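You operate a simulated robot arm through the tools that you are given. There is no shell and no other tool. Be economical: measure what you need, move in short steps, check, and stop when the job is done.

The job below is to be done with a simulated robot arm. You get a single attempt, and the scene is never put back.

TASK
Put the blue relay marked "1 5 6" from the top of the black table on the teal folder and the blue relay marked "3 6" on the blue gasket.

It is judged by the outcome, as a careful person would: the job done as asked, and still so three seconds after it is handed in. It fails if anything else is knocked over, pushed out of place, dropped, spilled or broken.

THE ROBOT
A 7-joint arm with a two-finger parallel gripper, fixed in place. Base frame: the origin is at the foot of the arm, x ahead of it, y to its left, z up; the work surface is at about z = 0. Readings come in mm, degrees, newtons and seconds.
With the tool pointing down near the work surface it reaches from about 240 to 620 mm from the base axis. Its first joint turns from -66.0 to 66.0 degrees. Payload 2.6 kg.
The tool frame sits at the grasp point between the pads (the TCP): z along the fingers, y along the line on which they close. The tips reach 30 mm beyond it. Largest opening 94 mm; finger width 28, thickness 10; the body of the gripper, 50 by 96 mm, starts 55 mm behind the TCP.
Orientation is told as [roll, pitch, yaw] about the base's x, y, z axes, in that order, counted from this pose: with the fingers straight down and closing along the base's y, the tool's x points along the base's -x, its y along +y and its z along -z.

THE INTERFACE
- The arm moves only by the tool apply_moves. Its arguments are lists of equal length, an entry for each row: "slide": the shift along the tool's x, y, z in mm, a list of three; "delta_rot": the turn, a rotation vector about the tool's x, y, z in degrees, a list of three; "grip": the closure, from 0 (fully open) to 1 (shut). In form: {"slide": [[x, y, z], ...], "delta_rot": [[rx, ry, rz], ...], "grip": [grip, ...]}. A call has 1 to 8 rows; each row is the pose to reach, as a shift and turn from the pose commanded when the call began, along the tool's axes at that moment. A row lasts 0.2 s, in which the tool goes at most 50 mm and 8.6 degrees; a call with a longer step from one row to the next is refused whole, and so is a gripper value outside its range. Where a pose cannot be reached the arm comes as near as it can. A force on the tool above 40 N (or 10 N above the force at the start of the call, whichever is more), or a blocked arm, ends the call early, and 0.2 s more pass. Each finger travels about 72 mm/s and halts on what it meets, pressing with about 32 N; the grip force reading is that of the motor and also rises with nothing between the fingers. The clock runs only during rows and for 0.2 s after the last one: add rows that repeat a pose to give the fingers time. It gives the time, the measured TCP pose, the force on the tool (base axes), the opening and the grip force at its end, in the units of the frame above (readings bear some noise), and new pictures: "views" is both (left out), scene, wrist or none.
- Cameras (640 x 400 px; columns grow to the right, rows downward): "scene" is fixed at [43.1, 457.8, 538.6]; the picture's right is [-0.55, -0.83, 0.00], its down [-0.65, 0.43, -0.63] and it looks along [0.52, -0.35, -0.78] (base axes); focal length 214 px, centre (320, 200). "wrist" rides on the gripper at [-37, 0, -58] in the tool frame; the picture's right is [0.00, -1.00, 0.00], its down [0.97, 0.00, -0.24] and it looks along [0.24, 0.00, 0.97] (tool axes); focal length 218 px, centre (320, 200).
- pixel_to_xyz(camera, pixels): for up to 12 pixels [column, row] of the newest picture of that camera ("zoom" is the newest enlarged one), the place [x, y, z] in the base frame of the surface seen there, good to about 2 mm. The clock stands still meanwhile.
- zoom(camera, box): a new picture of the part [left, top, right, bottom] of that camera's present view, enlarged. The clock stands still meanwhile.
- job_done(): hands the job in; it is judged then, once.

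Keep the steps short. Do not move on a guess: measure, check each grasp and each placing, and mend mistakes. In all there are 60 turns and 120 pictures (those below and enlarged ones count). Leave the gripper open and the arm clear of the work at the hand-in unless told otherwise, and finish with a single line.

The tools are called as a command line: name --argument value ..., lists and objects as JSON in quotes. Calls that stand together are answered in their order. apply_moves: Moves the arm, as the interface text tells. Its arguments: {"type":"object","properties":{"slide":{"type":"array"},"delta_rot":{"type":"array"},"grip":{"type":"array"},"views":{"type":"string","enum":["both","scene","wrist","none"]}},"required":["slide","delta_rot","grip"]} The other tools are called the same way: pixel_to_xyz (camera, pixels) gives the place of the surface under pixels of a picture; zoom (camera, box) takes an enlarged picture of a part of a camera's view; job_done () hands the job in.

At the start:

```text
time: 0.0
position: [341.7, 68.0, 334.2]
orientation: [0.0, 0.0, 0.0]
ft_force: [0.1, 0.2, -0.7]
gripper_width: 93.9
grip_force: 0.2
```

scene: 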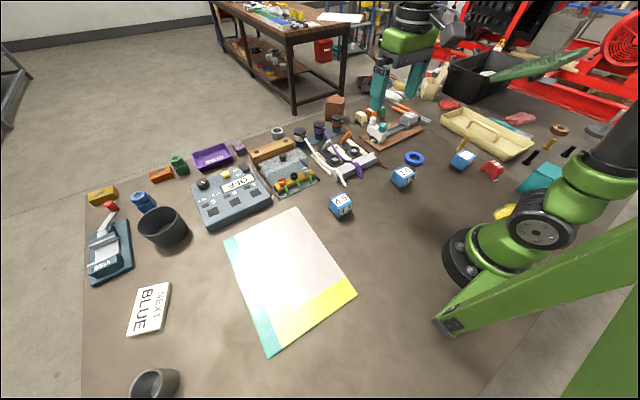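
wrist: 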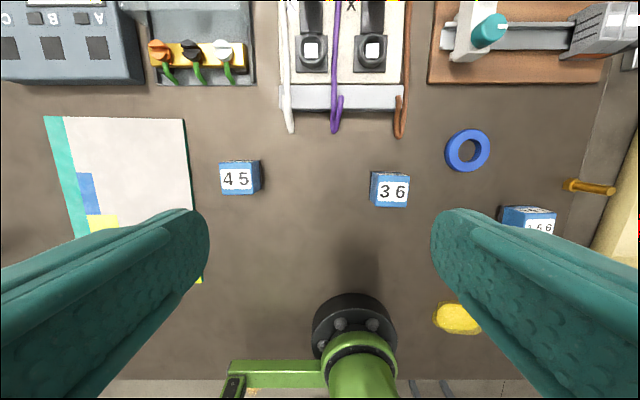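

I see three blue cubes, a blue ring, and a sheet with a teal edge. I'll enlarge these areas to identify the relays, folder and gasket.

zoom --camera "scene" --box '[310, 100, 630, 300]'

zoom --camera "scene" --box '[60, 160, 380, 360]'

zoom --camera "wrist" --box '[360, 100, 640, 275]'

```text
2.00 times, centred on (470, 200) of scene
```

zoom: 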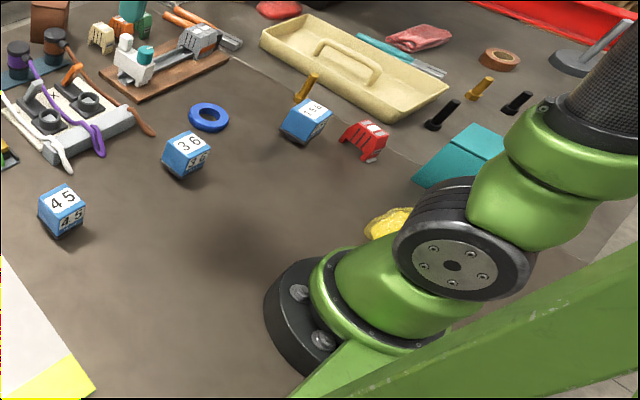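

```text
2.00 times, centred on (220, 260) of scene
```

zoom: 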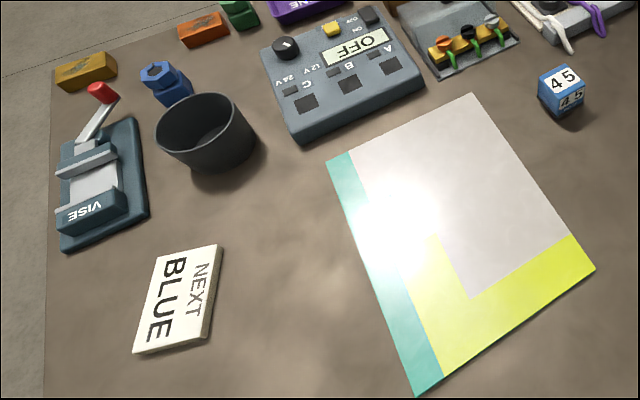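

```text
2.29 times, centred on (500, 188) of wrist
```

zoom: 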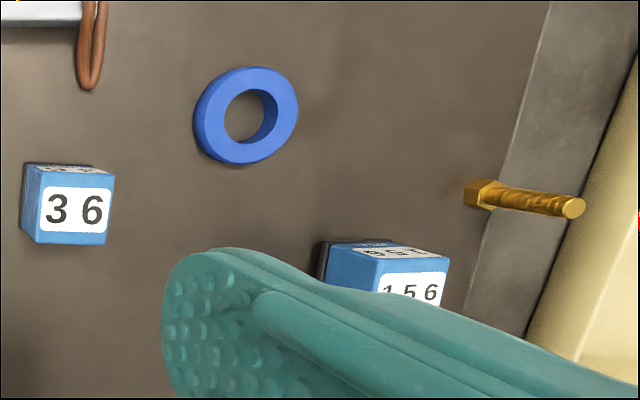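

Measuring key points: cubes, ring, sheet, teal wedge.

pixel_to_xyz --camera "scene" --pixels '[[404, 173], [402, 182], [414, 159], [407, 158], [467, 155], [460, 164], [448, 167], [535, 180], [550, 168], [340, 201], [240, 255], [300, 250]]'

zoom --camera "scene" --box '[430, 130, 510, 180]'

zoom --camera "scene" --box '[480, 140, 608, 220]'

zoom --camera "wrist" --box '[0, 100, 240, 250]'

```text
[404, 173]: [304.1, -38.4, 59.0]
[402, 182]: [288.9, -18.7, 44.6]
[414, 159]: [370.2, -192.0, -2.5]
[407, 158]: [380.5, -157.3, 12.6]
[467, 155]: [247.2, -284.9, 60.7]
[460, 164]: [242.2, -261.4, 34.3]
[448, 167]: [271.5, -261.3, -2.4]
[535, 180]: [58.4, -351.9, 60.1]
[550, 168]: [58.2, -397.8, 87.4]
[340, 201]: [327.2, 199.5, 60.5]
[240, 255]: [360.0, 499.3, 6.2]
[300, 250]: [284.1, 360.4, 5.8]
```

```text
8.00 times, centred on (470, 155) of scene
```

zoom: 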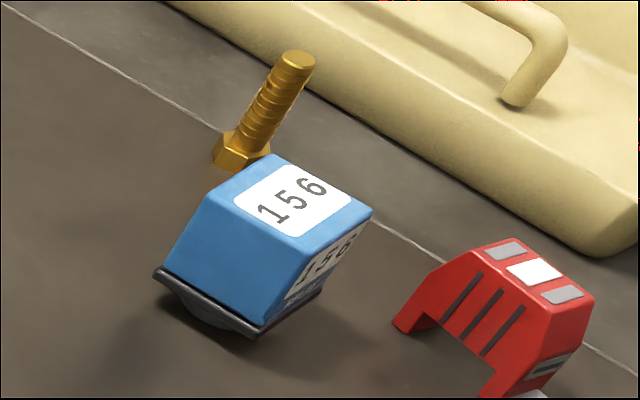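

```text
5.00 times, centred on (544, 180) of scene
```

zoom: 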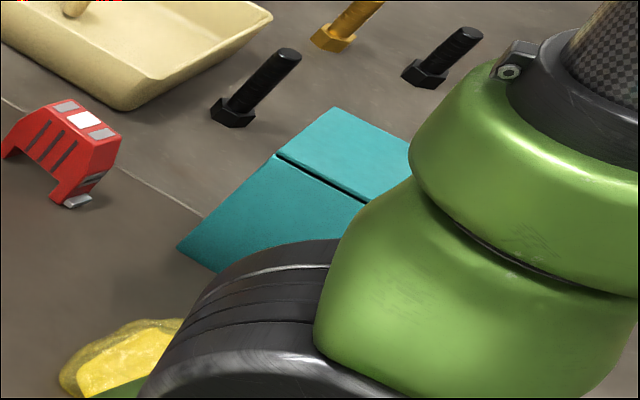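

```text
2.67 times, centred on (120, 175) of wrist
```

zoom: 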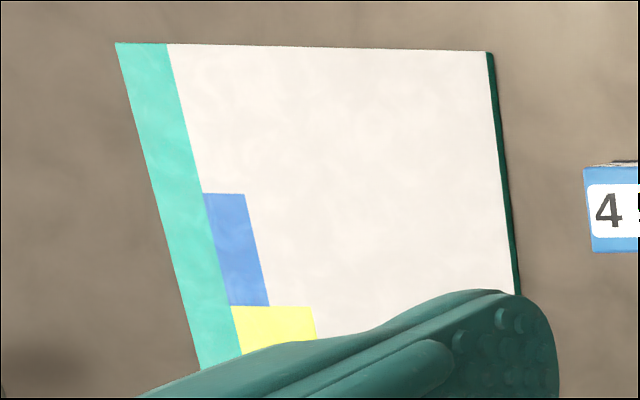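

The "1 5 6" relay stands on a small black pedestal (the black table). There's also a teal wedge near the base at (540,178) besides the teal-edged sheet, so I'll move high over the right side to see both.

apply_moves --slide '[[6, -38, -5], [12, -76, -10], [18, -114, -15], [24, -152, -20], [30, -190, -25], [36, -228, -30], [42, -258, -30], [42, -258, -30]]' --delta_rot '[[0, 0, 0], [0, 0, 0], [0, 0, 0], [0, 0, 0], [0, 0, 0], [0, 0, 0], [0, 0, 0], [0, 0, 0]]' --grip '[0, 0, 0, 0, 0, 0, 0, 0]'

```text
time: 1.8
position: [300.4, -191.1, 364.5]
orientation: [0.0, 0.0, -0.1]
ft_force: [0.3, -0.2, -0.9]
gripper_width: 93.8
grip_force: 0.0
```

scene: 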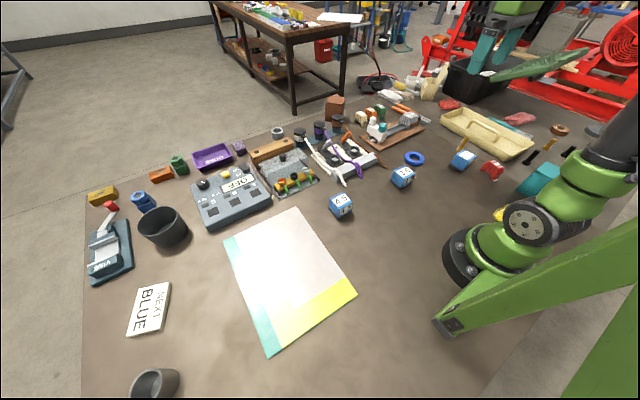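
wrist: 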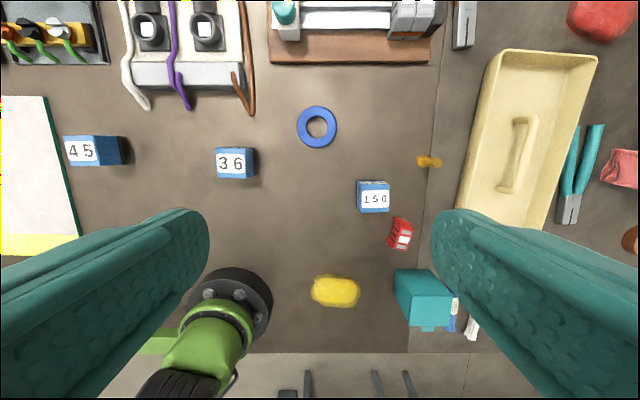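

The teal wedge is a small lidded box, so the flat teal-spined item is the folder. Enlarging the relay, pedestal and ring to measure them.

zoom --camera "wrist" --box '[340, 140, 468, 220]'

zoom --camera "wrist" --box '[200, 95, 360, 195]'

pixel_to_xyz --camera "wrist" --pixels '[[361, 192], [388, 192], [361, 209], [388, 209], [375, 184], [219, 152], [243, 152], [219, 174], [243, 174], [316, 111], [316, 143], [300, 126]]'

pixel_to_xyz --camera "wrist" --pixels '[[333, 127], [317, 127], [392, 228], [409, 235], [404, 218], [426, 161], [120, 150], [232, 70], [255, 113], [250, 163], [345, 200], [357, 185]]'

```text
5.00 times, centred on (404, 180) of wrist
```

zoom: 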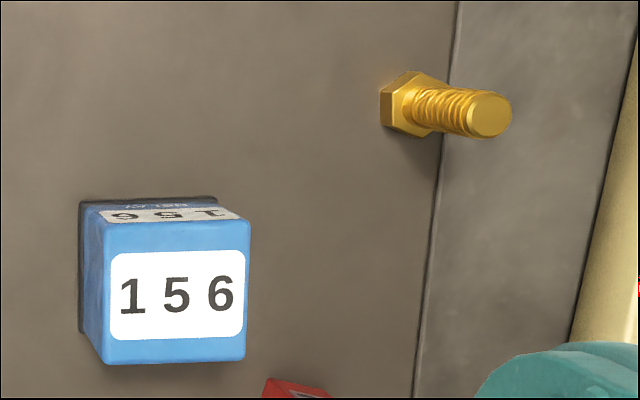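

```text
4.00 times, centred on (280, 145) of wrist
```

zoom: 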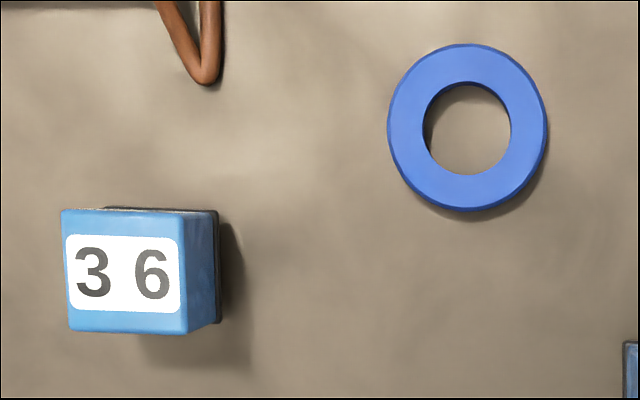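

```text
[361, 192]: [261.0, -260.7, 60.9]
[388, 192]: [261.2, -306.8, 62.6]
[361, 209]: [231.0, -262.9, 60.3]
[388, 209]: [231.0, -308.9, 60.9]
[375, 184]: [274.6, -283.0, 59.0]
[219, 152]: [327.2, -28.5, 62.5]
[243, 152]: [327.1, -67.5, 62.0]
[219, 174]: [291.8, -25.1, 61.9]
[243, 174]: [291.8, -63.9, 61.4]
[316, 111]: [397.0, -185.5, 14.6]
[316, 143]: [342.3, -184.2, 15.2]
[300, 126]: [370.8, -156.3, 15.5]
```

```text
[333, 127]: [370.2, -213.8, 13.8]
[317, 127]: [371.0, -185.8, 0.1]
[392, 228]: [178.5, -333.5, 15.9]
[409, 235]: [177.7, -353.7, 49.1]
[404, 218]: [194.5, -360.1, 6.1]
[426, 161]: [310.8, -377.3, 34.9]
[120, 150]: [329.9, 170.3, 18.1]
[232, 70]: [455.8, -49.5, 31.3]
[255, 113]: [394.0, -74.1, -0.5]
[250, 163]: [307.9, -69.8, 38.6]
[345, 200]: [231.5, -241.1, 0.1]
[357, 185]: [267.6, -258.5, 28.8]
```

Checking whether "3 6" also has a black base of its own.

zoom --camera "scene" --box '[372, 150, 436, 190]'

zoom --camera "scene" --box '[308, 185, 372, 225]'

zoom --camera "scene" --box '[436, 140, 500, 180]'

```text
10.00 times, centred on (404, 170) of scene
```

zoom: 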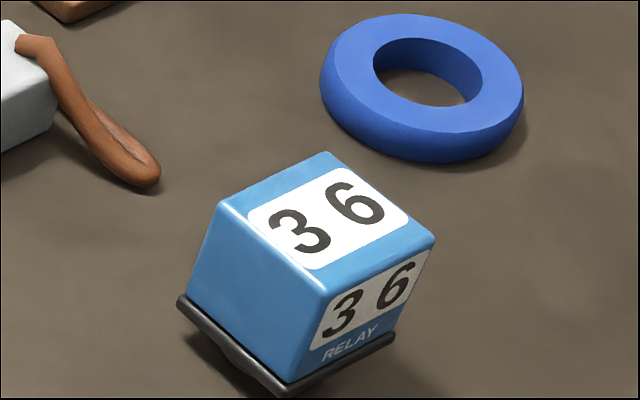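

```text
10.00 times, centred on (340, 205) of scene
```

zoom: 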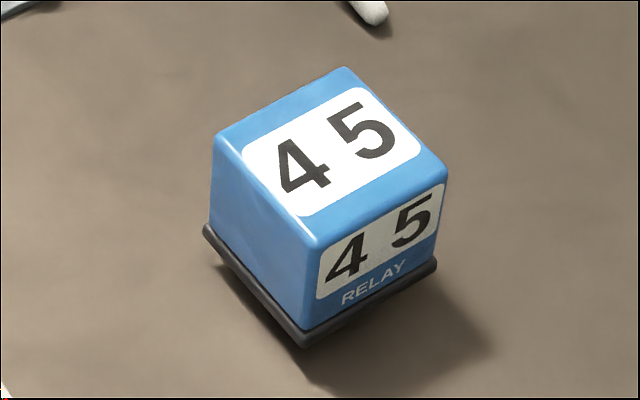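

```text
10.00 times, centred on (468, 160) of scene
```

zoom: 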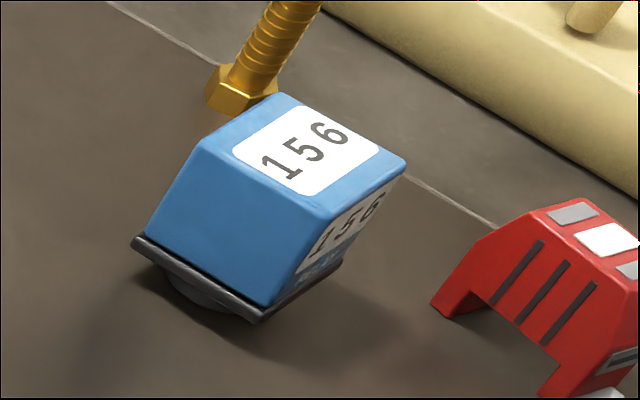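

pixel_to_xyz --camera "zoom" --pixels '[[200, 282], [150, 250], [255, 315], [190, 298], [155, 228], [262, 298], [300, 220], [205, 140], [320, 210], [403, 163], [280, 95], [330, 275]]'

pixel_to_xyz --camera "scene" --pixels '[[390.7, 181], [400.3, 188.9], [408, 185.5], [396, 177], [395, 171], [410, 178]]'

```text
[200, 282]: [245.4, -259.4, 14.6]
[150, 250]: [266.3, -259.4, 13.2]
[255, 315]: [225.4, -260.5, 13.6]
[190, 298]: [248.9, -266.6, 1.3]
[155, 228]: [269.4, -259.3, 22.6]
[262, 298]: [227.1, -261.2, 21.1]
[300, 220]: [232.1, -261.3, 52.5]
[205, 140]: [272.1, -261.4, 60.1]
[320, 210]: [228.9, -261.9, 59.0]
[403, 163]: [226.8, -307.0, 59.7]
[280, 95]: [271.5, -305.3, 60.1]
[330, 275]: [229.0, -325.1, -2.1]
```

```text
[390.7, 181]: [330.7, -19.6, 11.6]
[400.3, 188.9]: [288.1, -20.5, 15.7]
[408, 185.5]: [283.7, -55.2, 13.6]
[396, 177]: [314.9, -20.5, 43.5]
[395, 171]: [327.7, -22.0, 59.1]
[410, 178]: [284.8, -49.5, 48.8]
```

Each relay (~45 mm cube, z 17–60) sits on its own black table with its plate at z≈11–17. I'll grip the blue body above the plate: TCP z≈53. First, hover over "1 5 6" at (249.5,-284).

apply_moves --slide '[[10, -18, 35], [20, -37, 75], [30, -56, 115], [40, -75, 155], [51, -93, 195], [51, -93, 214], [51, -93, 214]]' --delta_rot '[[0, 0, 0], [0, 0, 0], [0, 0, 0], [0, 0, 0], [0, 0, 0], [0, 0, 0], [0, 0, 0]]' --grip '[0, 0, 0, 0, 0, 0, 0]'

```text
time: 3.4
position: [247.6, -283.9, 150.2]
orientation: [0.1, -0.1, -0.1]
ft_force: [-0.1, -0.8, 0.4]
gripper_width: 94.2
grip_force: 0.1
```

scene: 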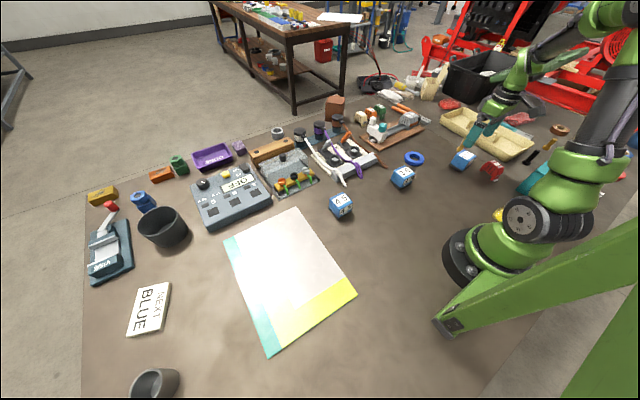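
wrist: 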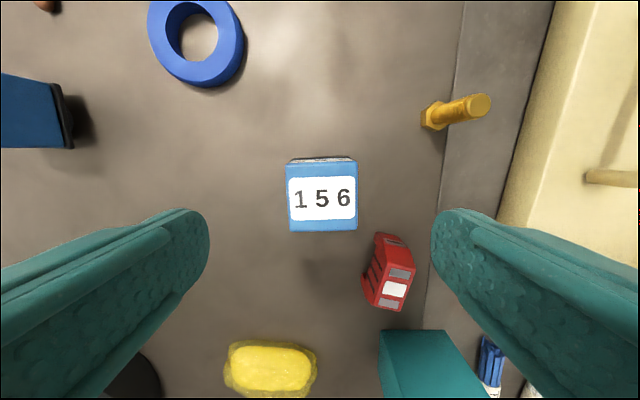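

pixel_to_xyz --camera "wrist" --pixels '[[289, 168], [354, 168], [291, 227], [355, 227], [379, 236], [408, 245], [385, 260], [400, 300], [365, 285], [382, 237]]'

```text
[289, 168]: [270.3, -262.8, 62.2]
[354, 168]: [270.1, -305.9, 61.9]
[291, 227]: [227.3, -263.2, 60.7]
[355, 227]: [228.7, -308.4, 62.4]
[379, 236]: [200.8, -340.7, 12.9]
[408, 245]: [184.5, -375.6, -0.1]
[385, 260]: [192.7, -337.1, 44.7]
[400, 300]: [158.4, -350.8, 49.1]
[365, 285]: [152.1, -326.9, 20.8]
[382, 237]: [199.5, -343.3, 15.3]
```

Clear of the red part (x<202). Descending in steps to TCP z≈53 with fingers open.

apply_moves --slide '[[-2, -1, 35], [-2, -1, 65], [-2, -1, 85], [-2, -1, 97], [-2, -1, 97]]' --delta_rot '[[0, 0, 0], [0, 0, 0], [0, 0, 0], [0, 0, 0], [0, 0, 0]]' --grip '[0, 0, 0, 0, 0]'

zoom --camera "scene" --box '[436, 130, 516, 180]'

```text
time: 4.6
position: [249.4, -284.1, 50.7]
orientation: [0.0, -0.1, -0.1]
ft_force: [0.5, 0.5, 0.8]
gripper_width: 94.3
grip_force: 0.0
```

scene: 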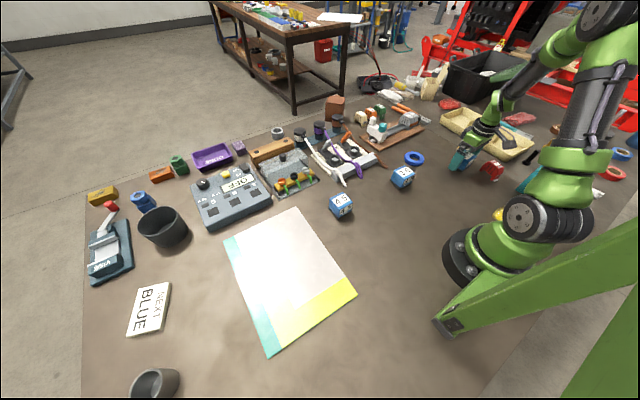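
wrist: 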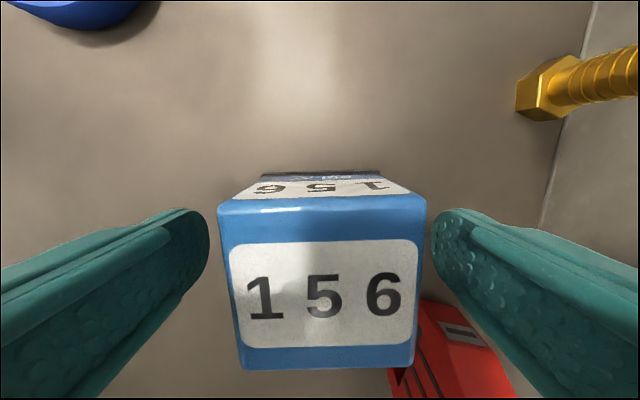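

```text
8.00 times, centred on (476, 155) of scene
```

zoom: 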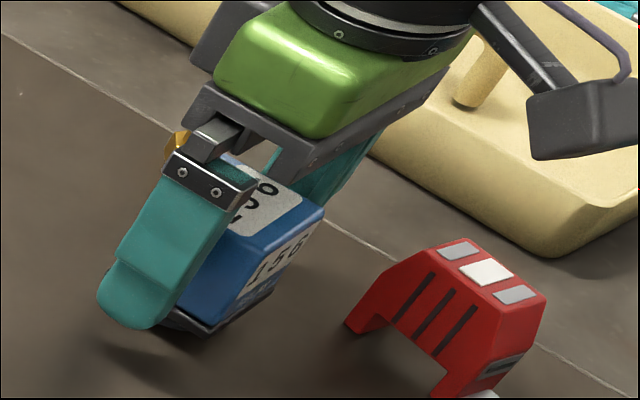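

Fingers straddle the relay; tips at z≈21. I'll rise 3 mm for plate clearance and close.

apply_moves --slide '[[0, -1, -3], [0, -1, -3], [0, -1, -3], [0, -1, -3], [0, -1, -3]]' --delta_rot '[[0, 0, 0], [0, 0, 0], [0, 0, 0], [0, 0, 0], [0, 0, 0]]' --grip '[0, 0.3, 0.6, 0.6, 0.6]' --views "wrist"

zoom --camera "scene" --box '[436, 130, 516, 180]'

```text
time: 5.8
position: [248.9, -285.6, 54.7]
orientation: [0.0, 0.1, -0.1]
ft_force: [0.5, 0.3, 0.4]
gripper_width: 55.1
grip_force: 32.4
```

wrist: 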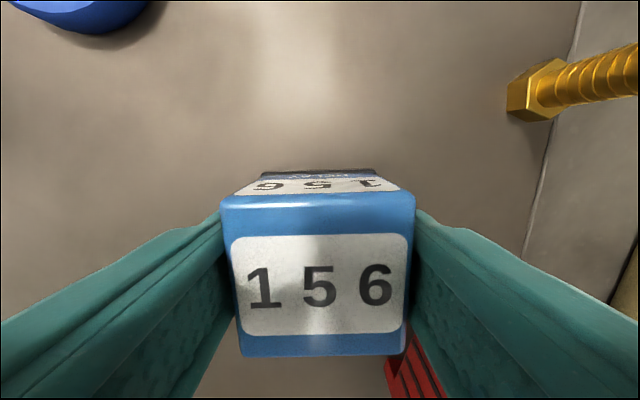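

```text
8.00 times, centred on (476, 155) of scene
```

zoom: 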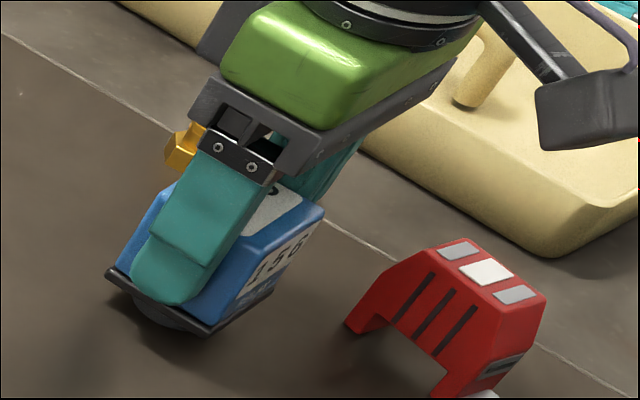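

Closed at 55 mm with 32 N. Test lift of 12 mm to see whether the relay comes off alone.

apply_moves --slide '[[0, 0, -4], [0, 0, -8], [0, 0, -12], [0, 0, -12]]' --delta_rot '[[0, 0, 0], [0, 0, 0], [0, 0, 0], [0, 0, 0]]' --grip '[0.6, 0.6, 0.6, 0.6]' --views "wrist"

zoom --camera "scene" --box '[436, 130, 516, 180]'

```text
time: 6.8
position: [250.1, -284.6, 68.3]
orientation: [0.0, 0.0, -0.1]
ft_force: [0.0, 0.9, -0.8]
gripper_width: 55.2
grip_force: 32.1
```

wrist: 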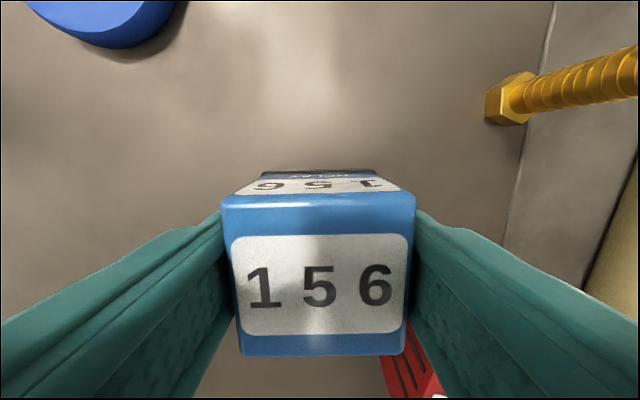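

```text
8.00 times, centred on (476, 155) of scene
```

zoom: 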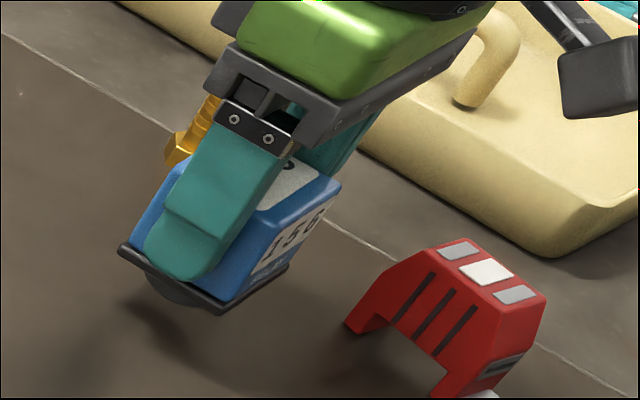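

The plate and round foot rise with the relay while the tips were well above them, so they are part of the relay. Lifting higher and inspecting its underside.

apply_moves --slide '[[0, 0, -30], [0, 0, -70], [0, 0, -110], [0, 0, -150], [-20, 30, -170], [-50, 60, -170], [-50, 60, -170]]' --delta_rot '[[0, 0, 0], [0, 0, 0], [0, 0, 0], [0, 0, 0], [0, 0, 0], [0, 0, 0], [0, 0, 0]]' --grip '[0.6, 0.6, 0.6, 0.6, 0.6, 0.6, 0.6]' --views "both"

zoom --camera "scene" --box '[370, 70, 530, 170]'

```text
time: 8.4
position: [300.8, -227.6, 240.2]
orientation: [0.1, 0.0, -0.1]
ft_force: [-0.8, -0.7, -1.3]
gripper_width: 55.0
grip_force: 32.2
```

scene: 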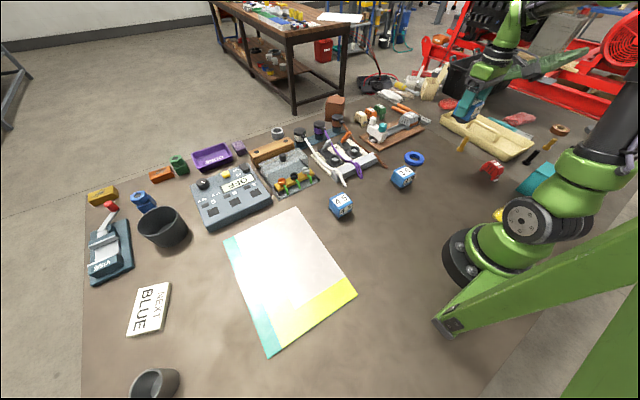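
wrist: 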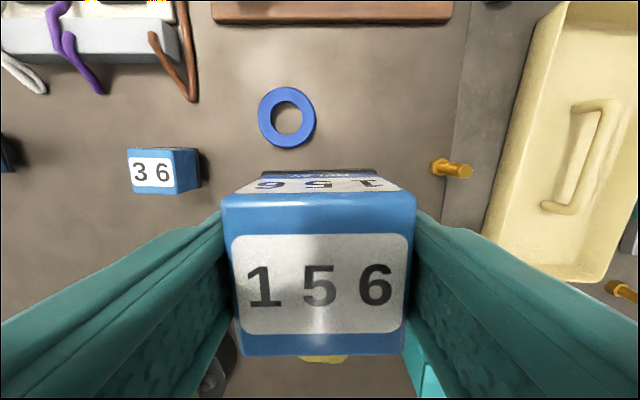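

```text
4.00 times, centred on (450, 120) of scene
```

zoom: 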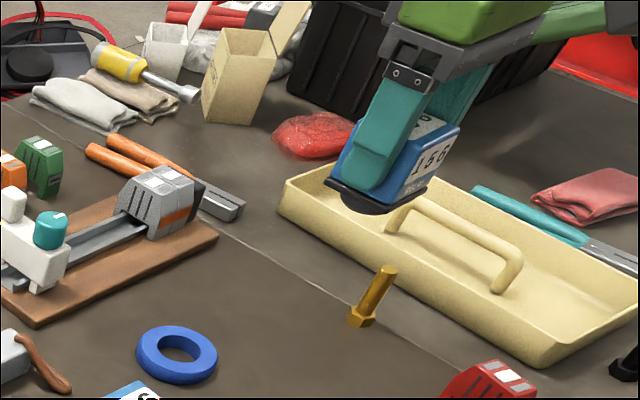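

Whole relay, with its round foot, is held and nothing remains behind. Carrying it toward the folder along an arc.

apply_moves --slide '[[-25, 40, 0], [-50, 80, 0], [-70, 124, 0], [-80, 172, 0], [-80, 220, 0], [-80, 268, 0], [-80, 316, 0], [-80, 364, 0]]' --delta_rot '[[0, 0, 0], [0, 0, 0], [0, 0, 0], [0, 0, 0], [0, 0, 0], [0, 0, 0], [0, 0, 0], [0, 0, 0]]' --grip '[0.6, 0.6, 0.6, 0.6, 0.6, 0.6, 0.6, 0.6]' --views "none"

apply_moves --slide '[[10, 47, 0], [20, 94, 0], [30, 141, 0], [40, 180, 0], [40, 180, 0]]' --delta_rot '[[0, 0, 0], [0, 0, 0], [0, 0, 0], [0, 0, 0], [0, 0, 0]]' --grip '[0.6, 0.6, 0.6, 0.6, 0.6]' --views "both"

```text
time: 10.2
position: [381.7, 135.6, 238.7]
orientation: [0.0, 0.0, -0.2]
ft_force: [0.2, 0.1, -1.5]
gripper_width: 55.1
grip_force: 32.0
```

```text
time: 11.4
position: [340.8, 318.1, 236.7]
orientation: [0.1, 0.0, -0.1]
ft_force: [-0.3, 0.0, -1.8]
gripper_width: 55.0
grip_force: 32.1
```

scene: 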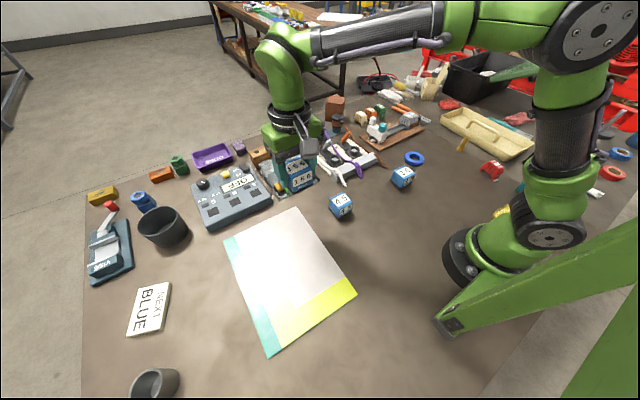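
wrist: 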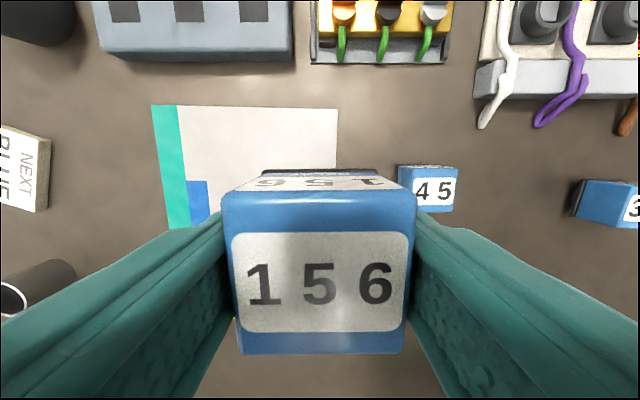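

Measuring the folder corners and coloured patches.

pixel_to_xyz --camera "scene" --pixels '[[225, 240], [296, 209], [355, 293], [269, 355], [262, 280], [275, 310], [294, 308], [340, 280], [300, 260]]'

pixel_to_xyz --camera "wrist" --pixels '[[153, 108], [335, 111], [333, 165], [188, 183], [205, 183], [178, 110]]'

zoom --camera "scene" --box '[210, 200, 370, 360]'

zoom --camera "wrist" --box '[140, 95, 350, 235]'

```text
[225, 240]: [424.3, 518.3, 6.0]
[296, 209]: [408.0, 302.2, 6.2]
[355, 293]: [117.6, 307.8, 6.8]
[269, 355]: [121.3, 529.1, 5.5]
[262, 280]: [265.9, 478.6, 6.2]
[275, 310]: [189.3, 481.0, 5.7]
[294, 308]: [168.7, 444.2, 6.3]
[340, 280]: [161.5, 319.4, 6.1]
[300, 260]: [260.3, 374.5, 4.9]
```

```text
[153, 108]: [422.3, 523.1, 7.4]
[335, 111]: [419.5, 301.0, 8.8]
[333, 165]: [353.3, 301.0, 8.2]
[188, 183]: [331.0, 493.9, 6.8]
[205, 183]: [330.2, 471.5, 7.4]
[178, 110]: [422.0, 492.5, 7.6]
```

```text
2.50 times, centred on (290, 280) of scene
```

zoom: 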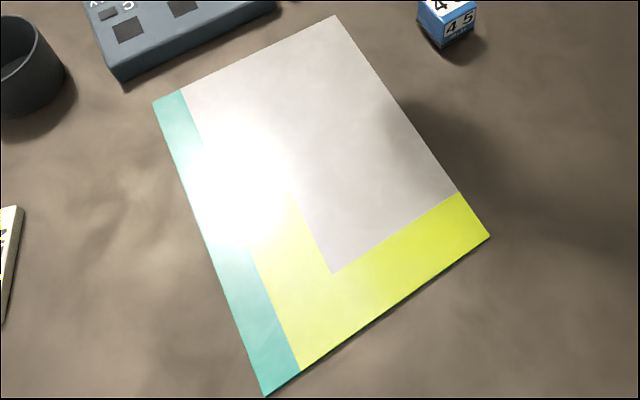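

```text
2.86 times, centred on (245, 165) of wrist
```

zoom: 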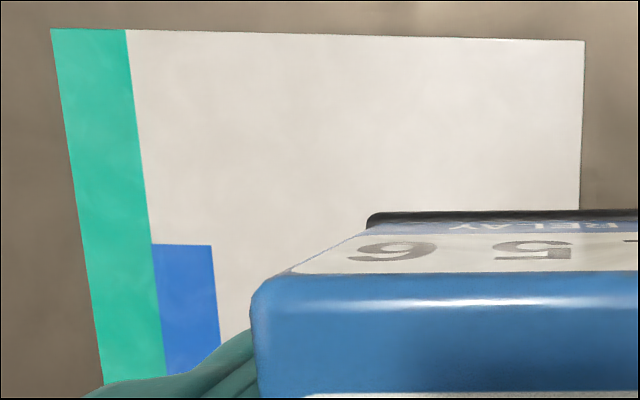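

The folder spans x 118–422, y 301–525, top z≈7. I'll place at (330,370), well inside; TCP should be ≈62 at contact. Moving over and down to z≈75.

apply_moves --slide '[[5, 26, 20], [11, 52, 50], [11, 52, 90], [11, 52, 125], [11, 52, 150], [11, 52, 160], [11, 52, 160]]' --delta_rot '[[0, 0, 0], [0, 0, 0], [0, 0, 0], [0, 0, 0], [0, 0, 0], [0, 0, 0], [0, 0, 0]]' --grip '[0.6, 0.6, 0.6, 0.6, 0.6, 0.6, 0.6]' --views "both"

zoom --camera "scene" --box '[220, 170, 348, 250]'

```text
time: 13.0
position: [329.0, 369.8, 77.8]
orientation: [0.0, -0.1, 0.0]
ft_force: [-0.3, 0.1, -1.7]
gripper_width: 54.9
grip_force: 32.4
```

scene: 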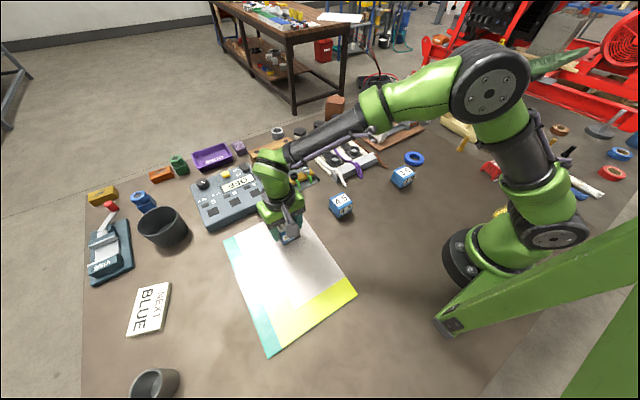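
wrist: 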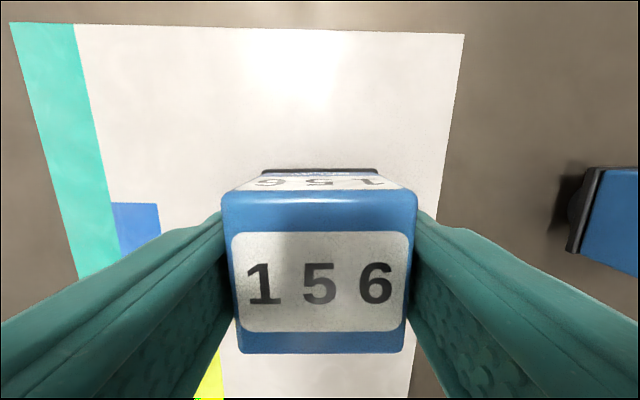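

```text
5.00 times, centred on (284, 210) of scene
```

zoom: 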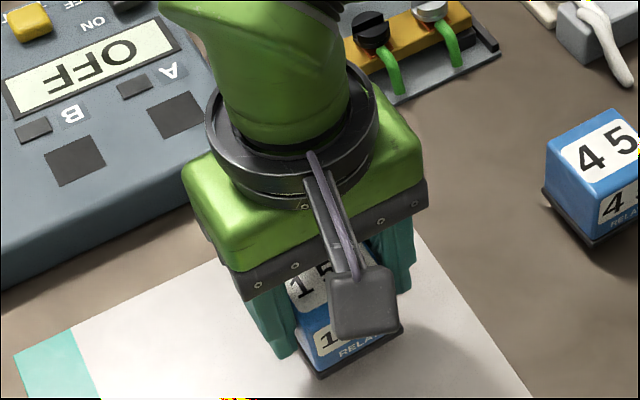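

Lowering in small steps by 15 mm, to z≈62.5, watching the force.

apply_moves --slide '[[0, 0, 5], [0, 0, 9], [0, 0, 12], [0, 0, 13.5], [0, 0, 15], [0, 0, 15]]' --delta_rot '[[0, 0, 0], [0, 0, 0], [0, 0, 0], [0, 0, 0], [0, 0, 0], [0, 0, 0]]' --grip '[0.6, 0.6, 0.6, 0.6, 0.6, 0.6]' --views "none"

zoom --camera "scene" --box '[252, 210, 332, 260]'

```text
time: 14.4
position: [329.6, 370.9, 62.7]
orientation: [0.1, 0.0, -0.1]
ft_force: [-1.9, -2.3, 6.3]
gripper_width: 55.2
grip_force: 32.2
```

```text
8.00 times, centred on (292, 235) of scene
```

zoom: 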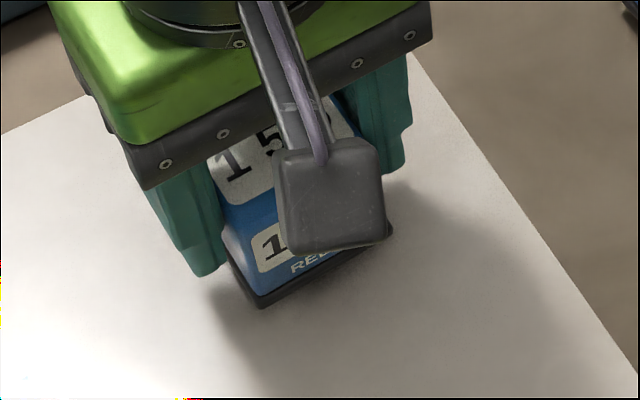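

Force rose to +6 N: contact at z≈62.7. Opening slowly, then rising straight up.

apply_moves --slide '[[0, 0, 0], [0, 0, 0], [0, 0, 0], [0, 0, 0], [0, 0, -15], [0, 0, -45], [0, 0, -90], [0, 0, -90]]' --delta_rot '[[0, 0, 0], [0, 0, 0], [0, 0, 0], [0, 0, 0], [0, 0, 0], [0, 0, 0], [0, 0, 0], [0, 0, 0]]' --grip '[0.38, 0.2, 0, 0, 0, 0, 0, 0]' --views "both"

zoom --camera "scene" --box '[252, 195, 332, 245]'

```text
time: 16.2
position: [328.4, 368.3, 154.2]
orientation: [0.1, 0.1, -0.1]
ft_force: [0.1, 0.6, -0.2]
gripper_width: 94.1
grip_force: 0.1
```

scene: 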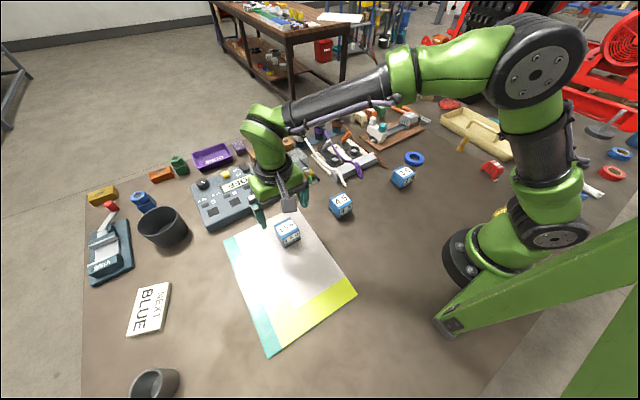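
wrist: 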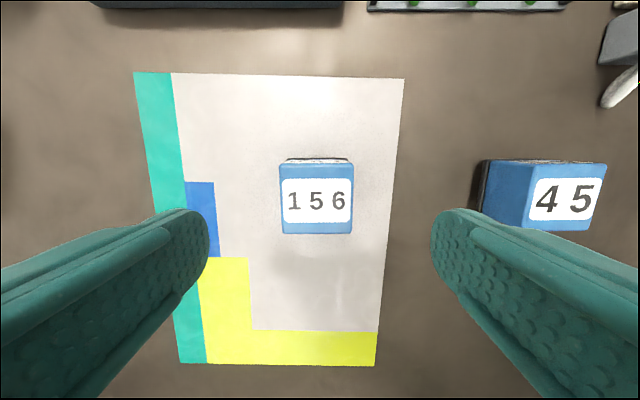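

```text
8.00 times, centred on (292, 220) of scene
```

zoom: 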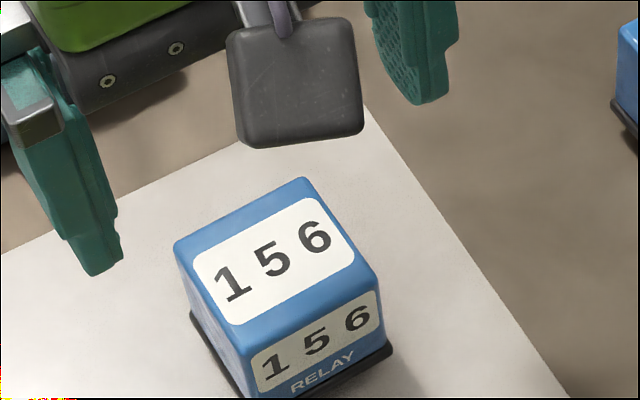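

"1 5 6" stands upright on the folder. Heading to "3 6" at about (307,-45).

apply_moves --slide '[[0, -20, -40], [0, -68, -46], [0, -116, -46], [0, -164, -46], [0, -212, -46], [0, -260, -46], [5, -308, -46], [10, -356, -40]]' --delta_rot '[[0, 0, 0], [0, 0, 0], [0, 0, 0], [0, 0, 0], [0, 0, 0], [0, 0, 0], [0, 0, 0], [0, 0, 0]]' --grip '[0, 0, 0, 0, 0, 0, 0, 0]' --views "none"

apply_moves --slide '[[5, -40, 10], [10, -57, 30], [10, -57, 40], [10, -57, 40]]' --delta_rot '[[0, 0, 0], [0, 0, 0], [0, 0, 0], [0, 0, 0]]' --grip '[0, 0, 0, 0]' --views "both"

```text
time: 18.0
position: [321.0, 16.1, 193.4]
orientation: [0.0, 0.0, -0.1]
ft_force: [0.9, -0.3, -0.2]
gripper_width: 93.9
grip_force: 0.1
```

```text
time: 19.0
position: [309.9, -42.3, 151.7]
orientation: [0.0, 0.0, -0.1]
ft_force: [1.1, 0.4, -1.4]
gripper_width: 94.1
grip_force: 0.0
```

scene: 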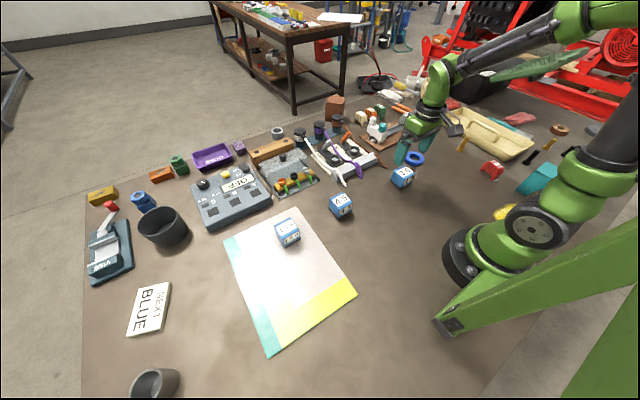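
wrist: 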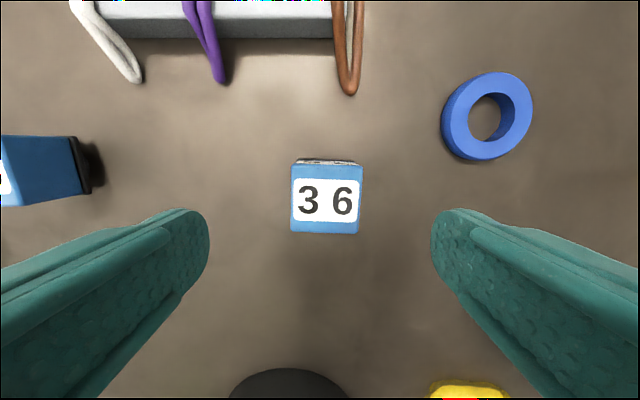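

pixel_to_xyz --camera "wrist" --pixels '[[294, 169], [359, 170], [294, 230], [357, 231], [448, 115], [528, 110], [490, 76], [485, 153], [487, 118]]'

zoom --camera "wrist" --box '[426, 60, 554, 180]'

```text
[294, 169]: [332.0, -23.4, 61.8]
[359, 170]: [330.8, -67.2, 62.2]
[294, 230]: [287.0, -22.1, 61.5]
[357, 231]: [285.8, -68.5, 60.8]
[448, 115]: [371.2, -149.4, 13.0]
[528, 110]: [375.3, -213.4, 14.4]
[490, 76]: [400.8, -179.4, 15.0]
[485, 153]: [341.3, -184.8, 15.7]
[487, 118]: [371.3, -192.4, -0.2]
```

```text
3.33 times, centred on (490, 120) of wrist
```

zoom: 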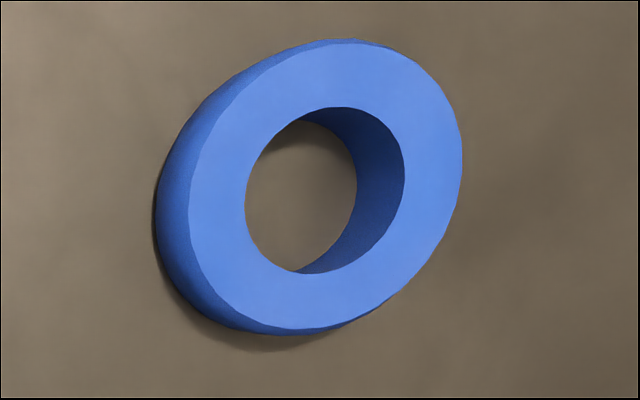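

Relay centre (309,-45.3), yaw ≈0. Descending to z≈54 and aligning; finger room is clear.

apply_moves --slide '[[0, -2, 35], [0, -2, 65], [0, -2, 85], [0, -2, 97], [0, -2, 97]]' --delta_rot '[[0, 0, 0], [0, 0, 0], [0, 0, 0], [0, 0, 0], [0, 0, 0]]' --grip '[0, 0, 0, 0, 0]' --views "wrist"

```text
time: 20.2
position: [310.9, -42.6, 55.6]
orientation: [0.0, 0.0, -0.1]
ft_force: [0.6, 0.1, -1.4]
gripper_width: 94.1
grip_force: 0.0
```

wrist: 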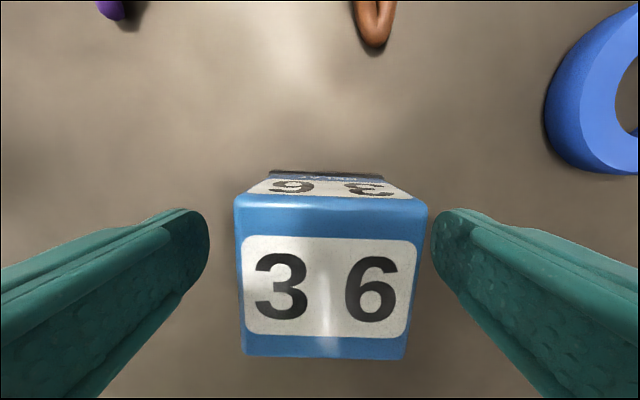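

Relay appears ~2.5 mm right of centre; shifting, then closing.

apply_moves --slide '[[1, -2.5, 1], [1, -2.5, 1], [1, -2.5, 1], [1, -2.5, 1], [1, -2.5, 1]]' --delta_rot '[[0, 0, 0], [0, 0, 0], [0, 0, 0], [0, 0, 0], [0, 0, 0]]' --grip '[0, 0.3, 0.6, 0.6, 0.6]' --views "wrist"

```text
time: 21.4
position: [308.2, -46.0, 55.1]
orientation: [0.0, 0.0, -0.2]
ft_force: [-0.5, -1.1, 0.4]
gripper_width: 55.0
grip_force: 31.8
```

wrist: 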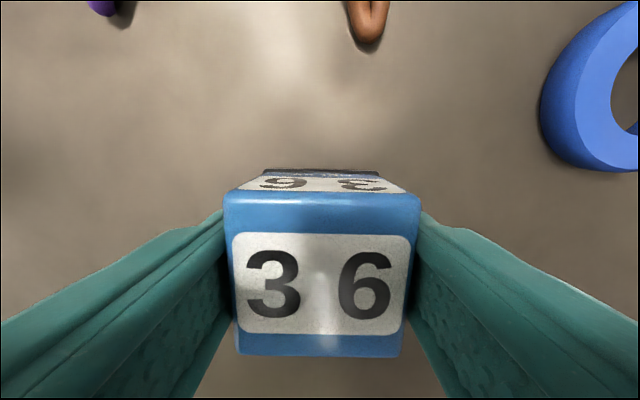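

Held at 55 mm. Lifting 90 mm and checking the underside.

apply_moves --slide '[[0, 0, -10], [0, 0, -30], [0, 0, -60], [0, 0, -90], [0, 0, -90]]' --delta_rot '[[0, 0, 0], [0, 0, 0], [0, 0, 0], [0, 0, 0], [0, 0, 0]]' --grip '[0.6, 0.6, 0.6, 0.6, 0.6]' --views "both"

zoom --camera "scene" --box '[376, 120, 456, 170]'

```text
time: 22.6
position: [308.2, -48.3, 146.5]
orientation: [0.0, 0.0, -0.1]
ft_force: [0.5, 0.4, -1.9]
gripper_width: 54.9
grip_force: 31.7
```

scene: 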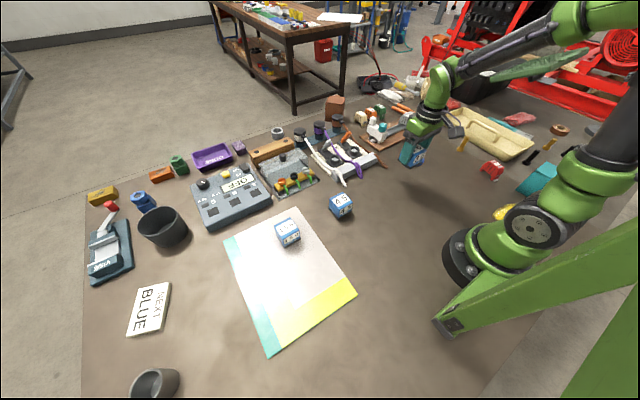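
wrist: 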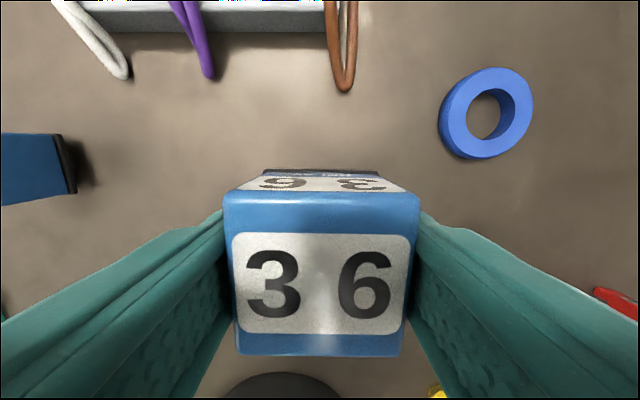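

```text
8.00 times, centred on (416, 145) of scene
```

zoom: 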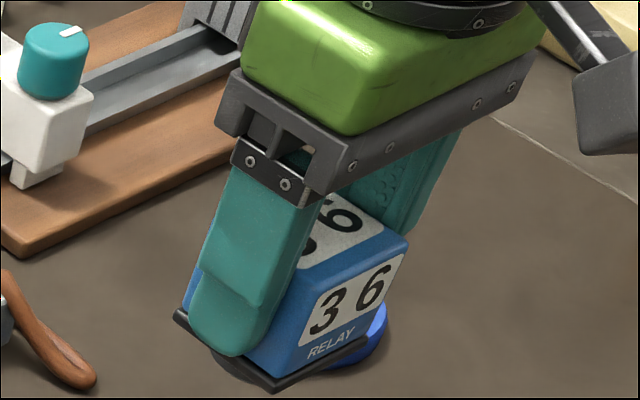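

Ring is near (370,-185); measuring its top rim more precisely.

zoom --camera "wrist" --box '[426, 60, 546, 170]'

```text
3.64 times, centred on (486, 115) of wrist
```

zoom: 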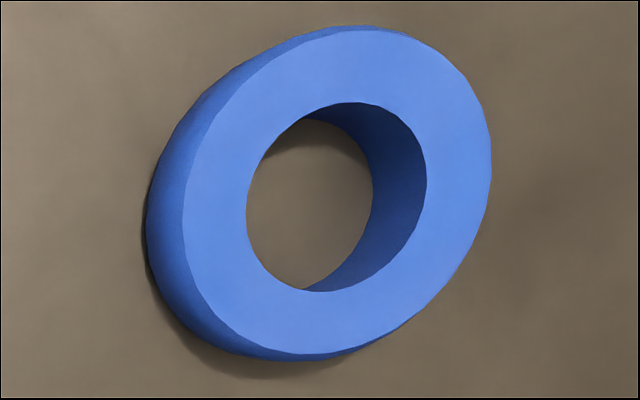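

pixel_to_xyz --camera "zoom" --pixels '[[241, 210], [432, 180], [355, 97], [320, 297], [270, 140], [410, 260], [192, 200], [484, 170], [365, 36], [300, 348]]'

```text
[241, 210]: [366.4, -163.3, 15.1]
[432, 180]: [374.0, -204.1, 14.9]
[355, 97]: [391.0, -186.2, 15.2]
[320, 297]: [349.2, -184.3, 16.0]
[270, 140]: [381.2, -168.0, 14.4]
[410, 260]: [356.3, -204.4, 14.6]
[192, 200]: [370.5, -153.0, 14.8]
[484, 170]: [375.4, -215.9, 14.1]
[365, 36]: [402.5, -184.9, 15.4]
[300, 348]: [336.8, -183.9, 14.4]
```

Gasket: centre (370,-184.5), hole ≈39–40 mm, outer ≈66 mm. The relay's foot may be near the hole size, so I'll lift and tilt the tool to show its underside to the scene camera.

apply_moves --slide '[[-15, -20, -40], [-30, -40, -80], [-45, -60, -110], [-60, -80, -140], [-60, -100, -150], [-60, -100, -150], [-60, -100, -150]]' --delta_rot '[[-8, 0, 0], [-16, 0, 0], [-24, 0, 0], [-32, 0, 0], [-40, 0, 0], [-45, 0, 0], [-45, 0, 0]]' --grip '[0.6, 0.6, 0.6, 0.6, 0.6, 0.6, 0.6]' --views "scene"

```text
time: 24.2
position: [368.7, -147.2, 293.1]
orientation: [45.1, 0.0, 0.0]
ft_force: [0.0, -0.1, -1.5]
gripper_width: 55.2
grip_force: 31.9
```

scene: 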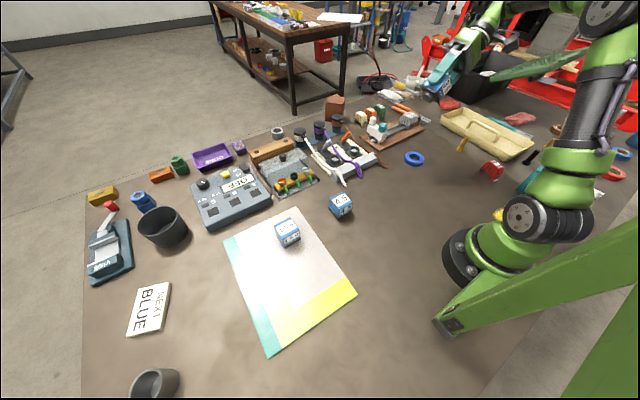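

zoom --camera "scene" --box '[404, 60, 484, 110]'

```text
8.00 times, centred on (444, 85) of scene
```

zoom: 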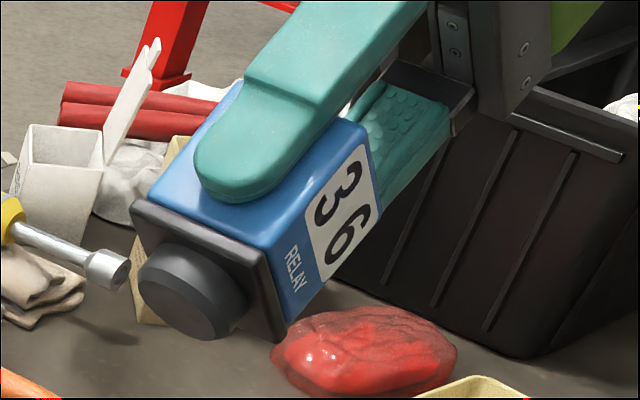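

pixel_to_xyz --camera "zoom" --pixels '[[142, 280], [210, 322], [165, 262], [195, 334], [180, 300], [135, 206], [262, 260], [282, 335], [170, 248], [240, 280], [165, 320], [205, 290]]'

```text
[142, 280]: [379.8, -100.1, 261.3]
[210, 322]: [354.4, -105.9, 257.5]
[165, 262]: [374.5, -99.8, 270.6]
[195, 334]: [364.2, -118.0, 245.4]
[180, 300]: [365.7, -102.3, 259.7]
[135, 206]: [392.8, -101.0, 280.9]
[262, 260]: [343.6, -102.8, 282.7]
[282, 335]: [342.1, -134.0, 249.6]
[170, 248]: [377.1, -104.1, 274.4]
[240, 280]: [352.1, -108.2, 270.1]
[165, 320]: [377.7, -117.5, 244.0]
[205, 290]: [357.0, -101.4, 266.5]
```

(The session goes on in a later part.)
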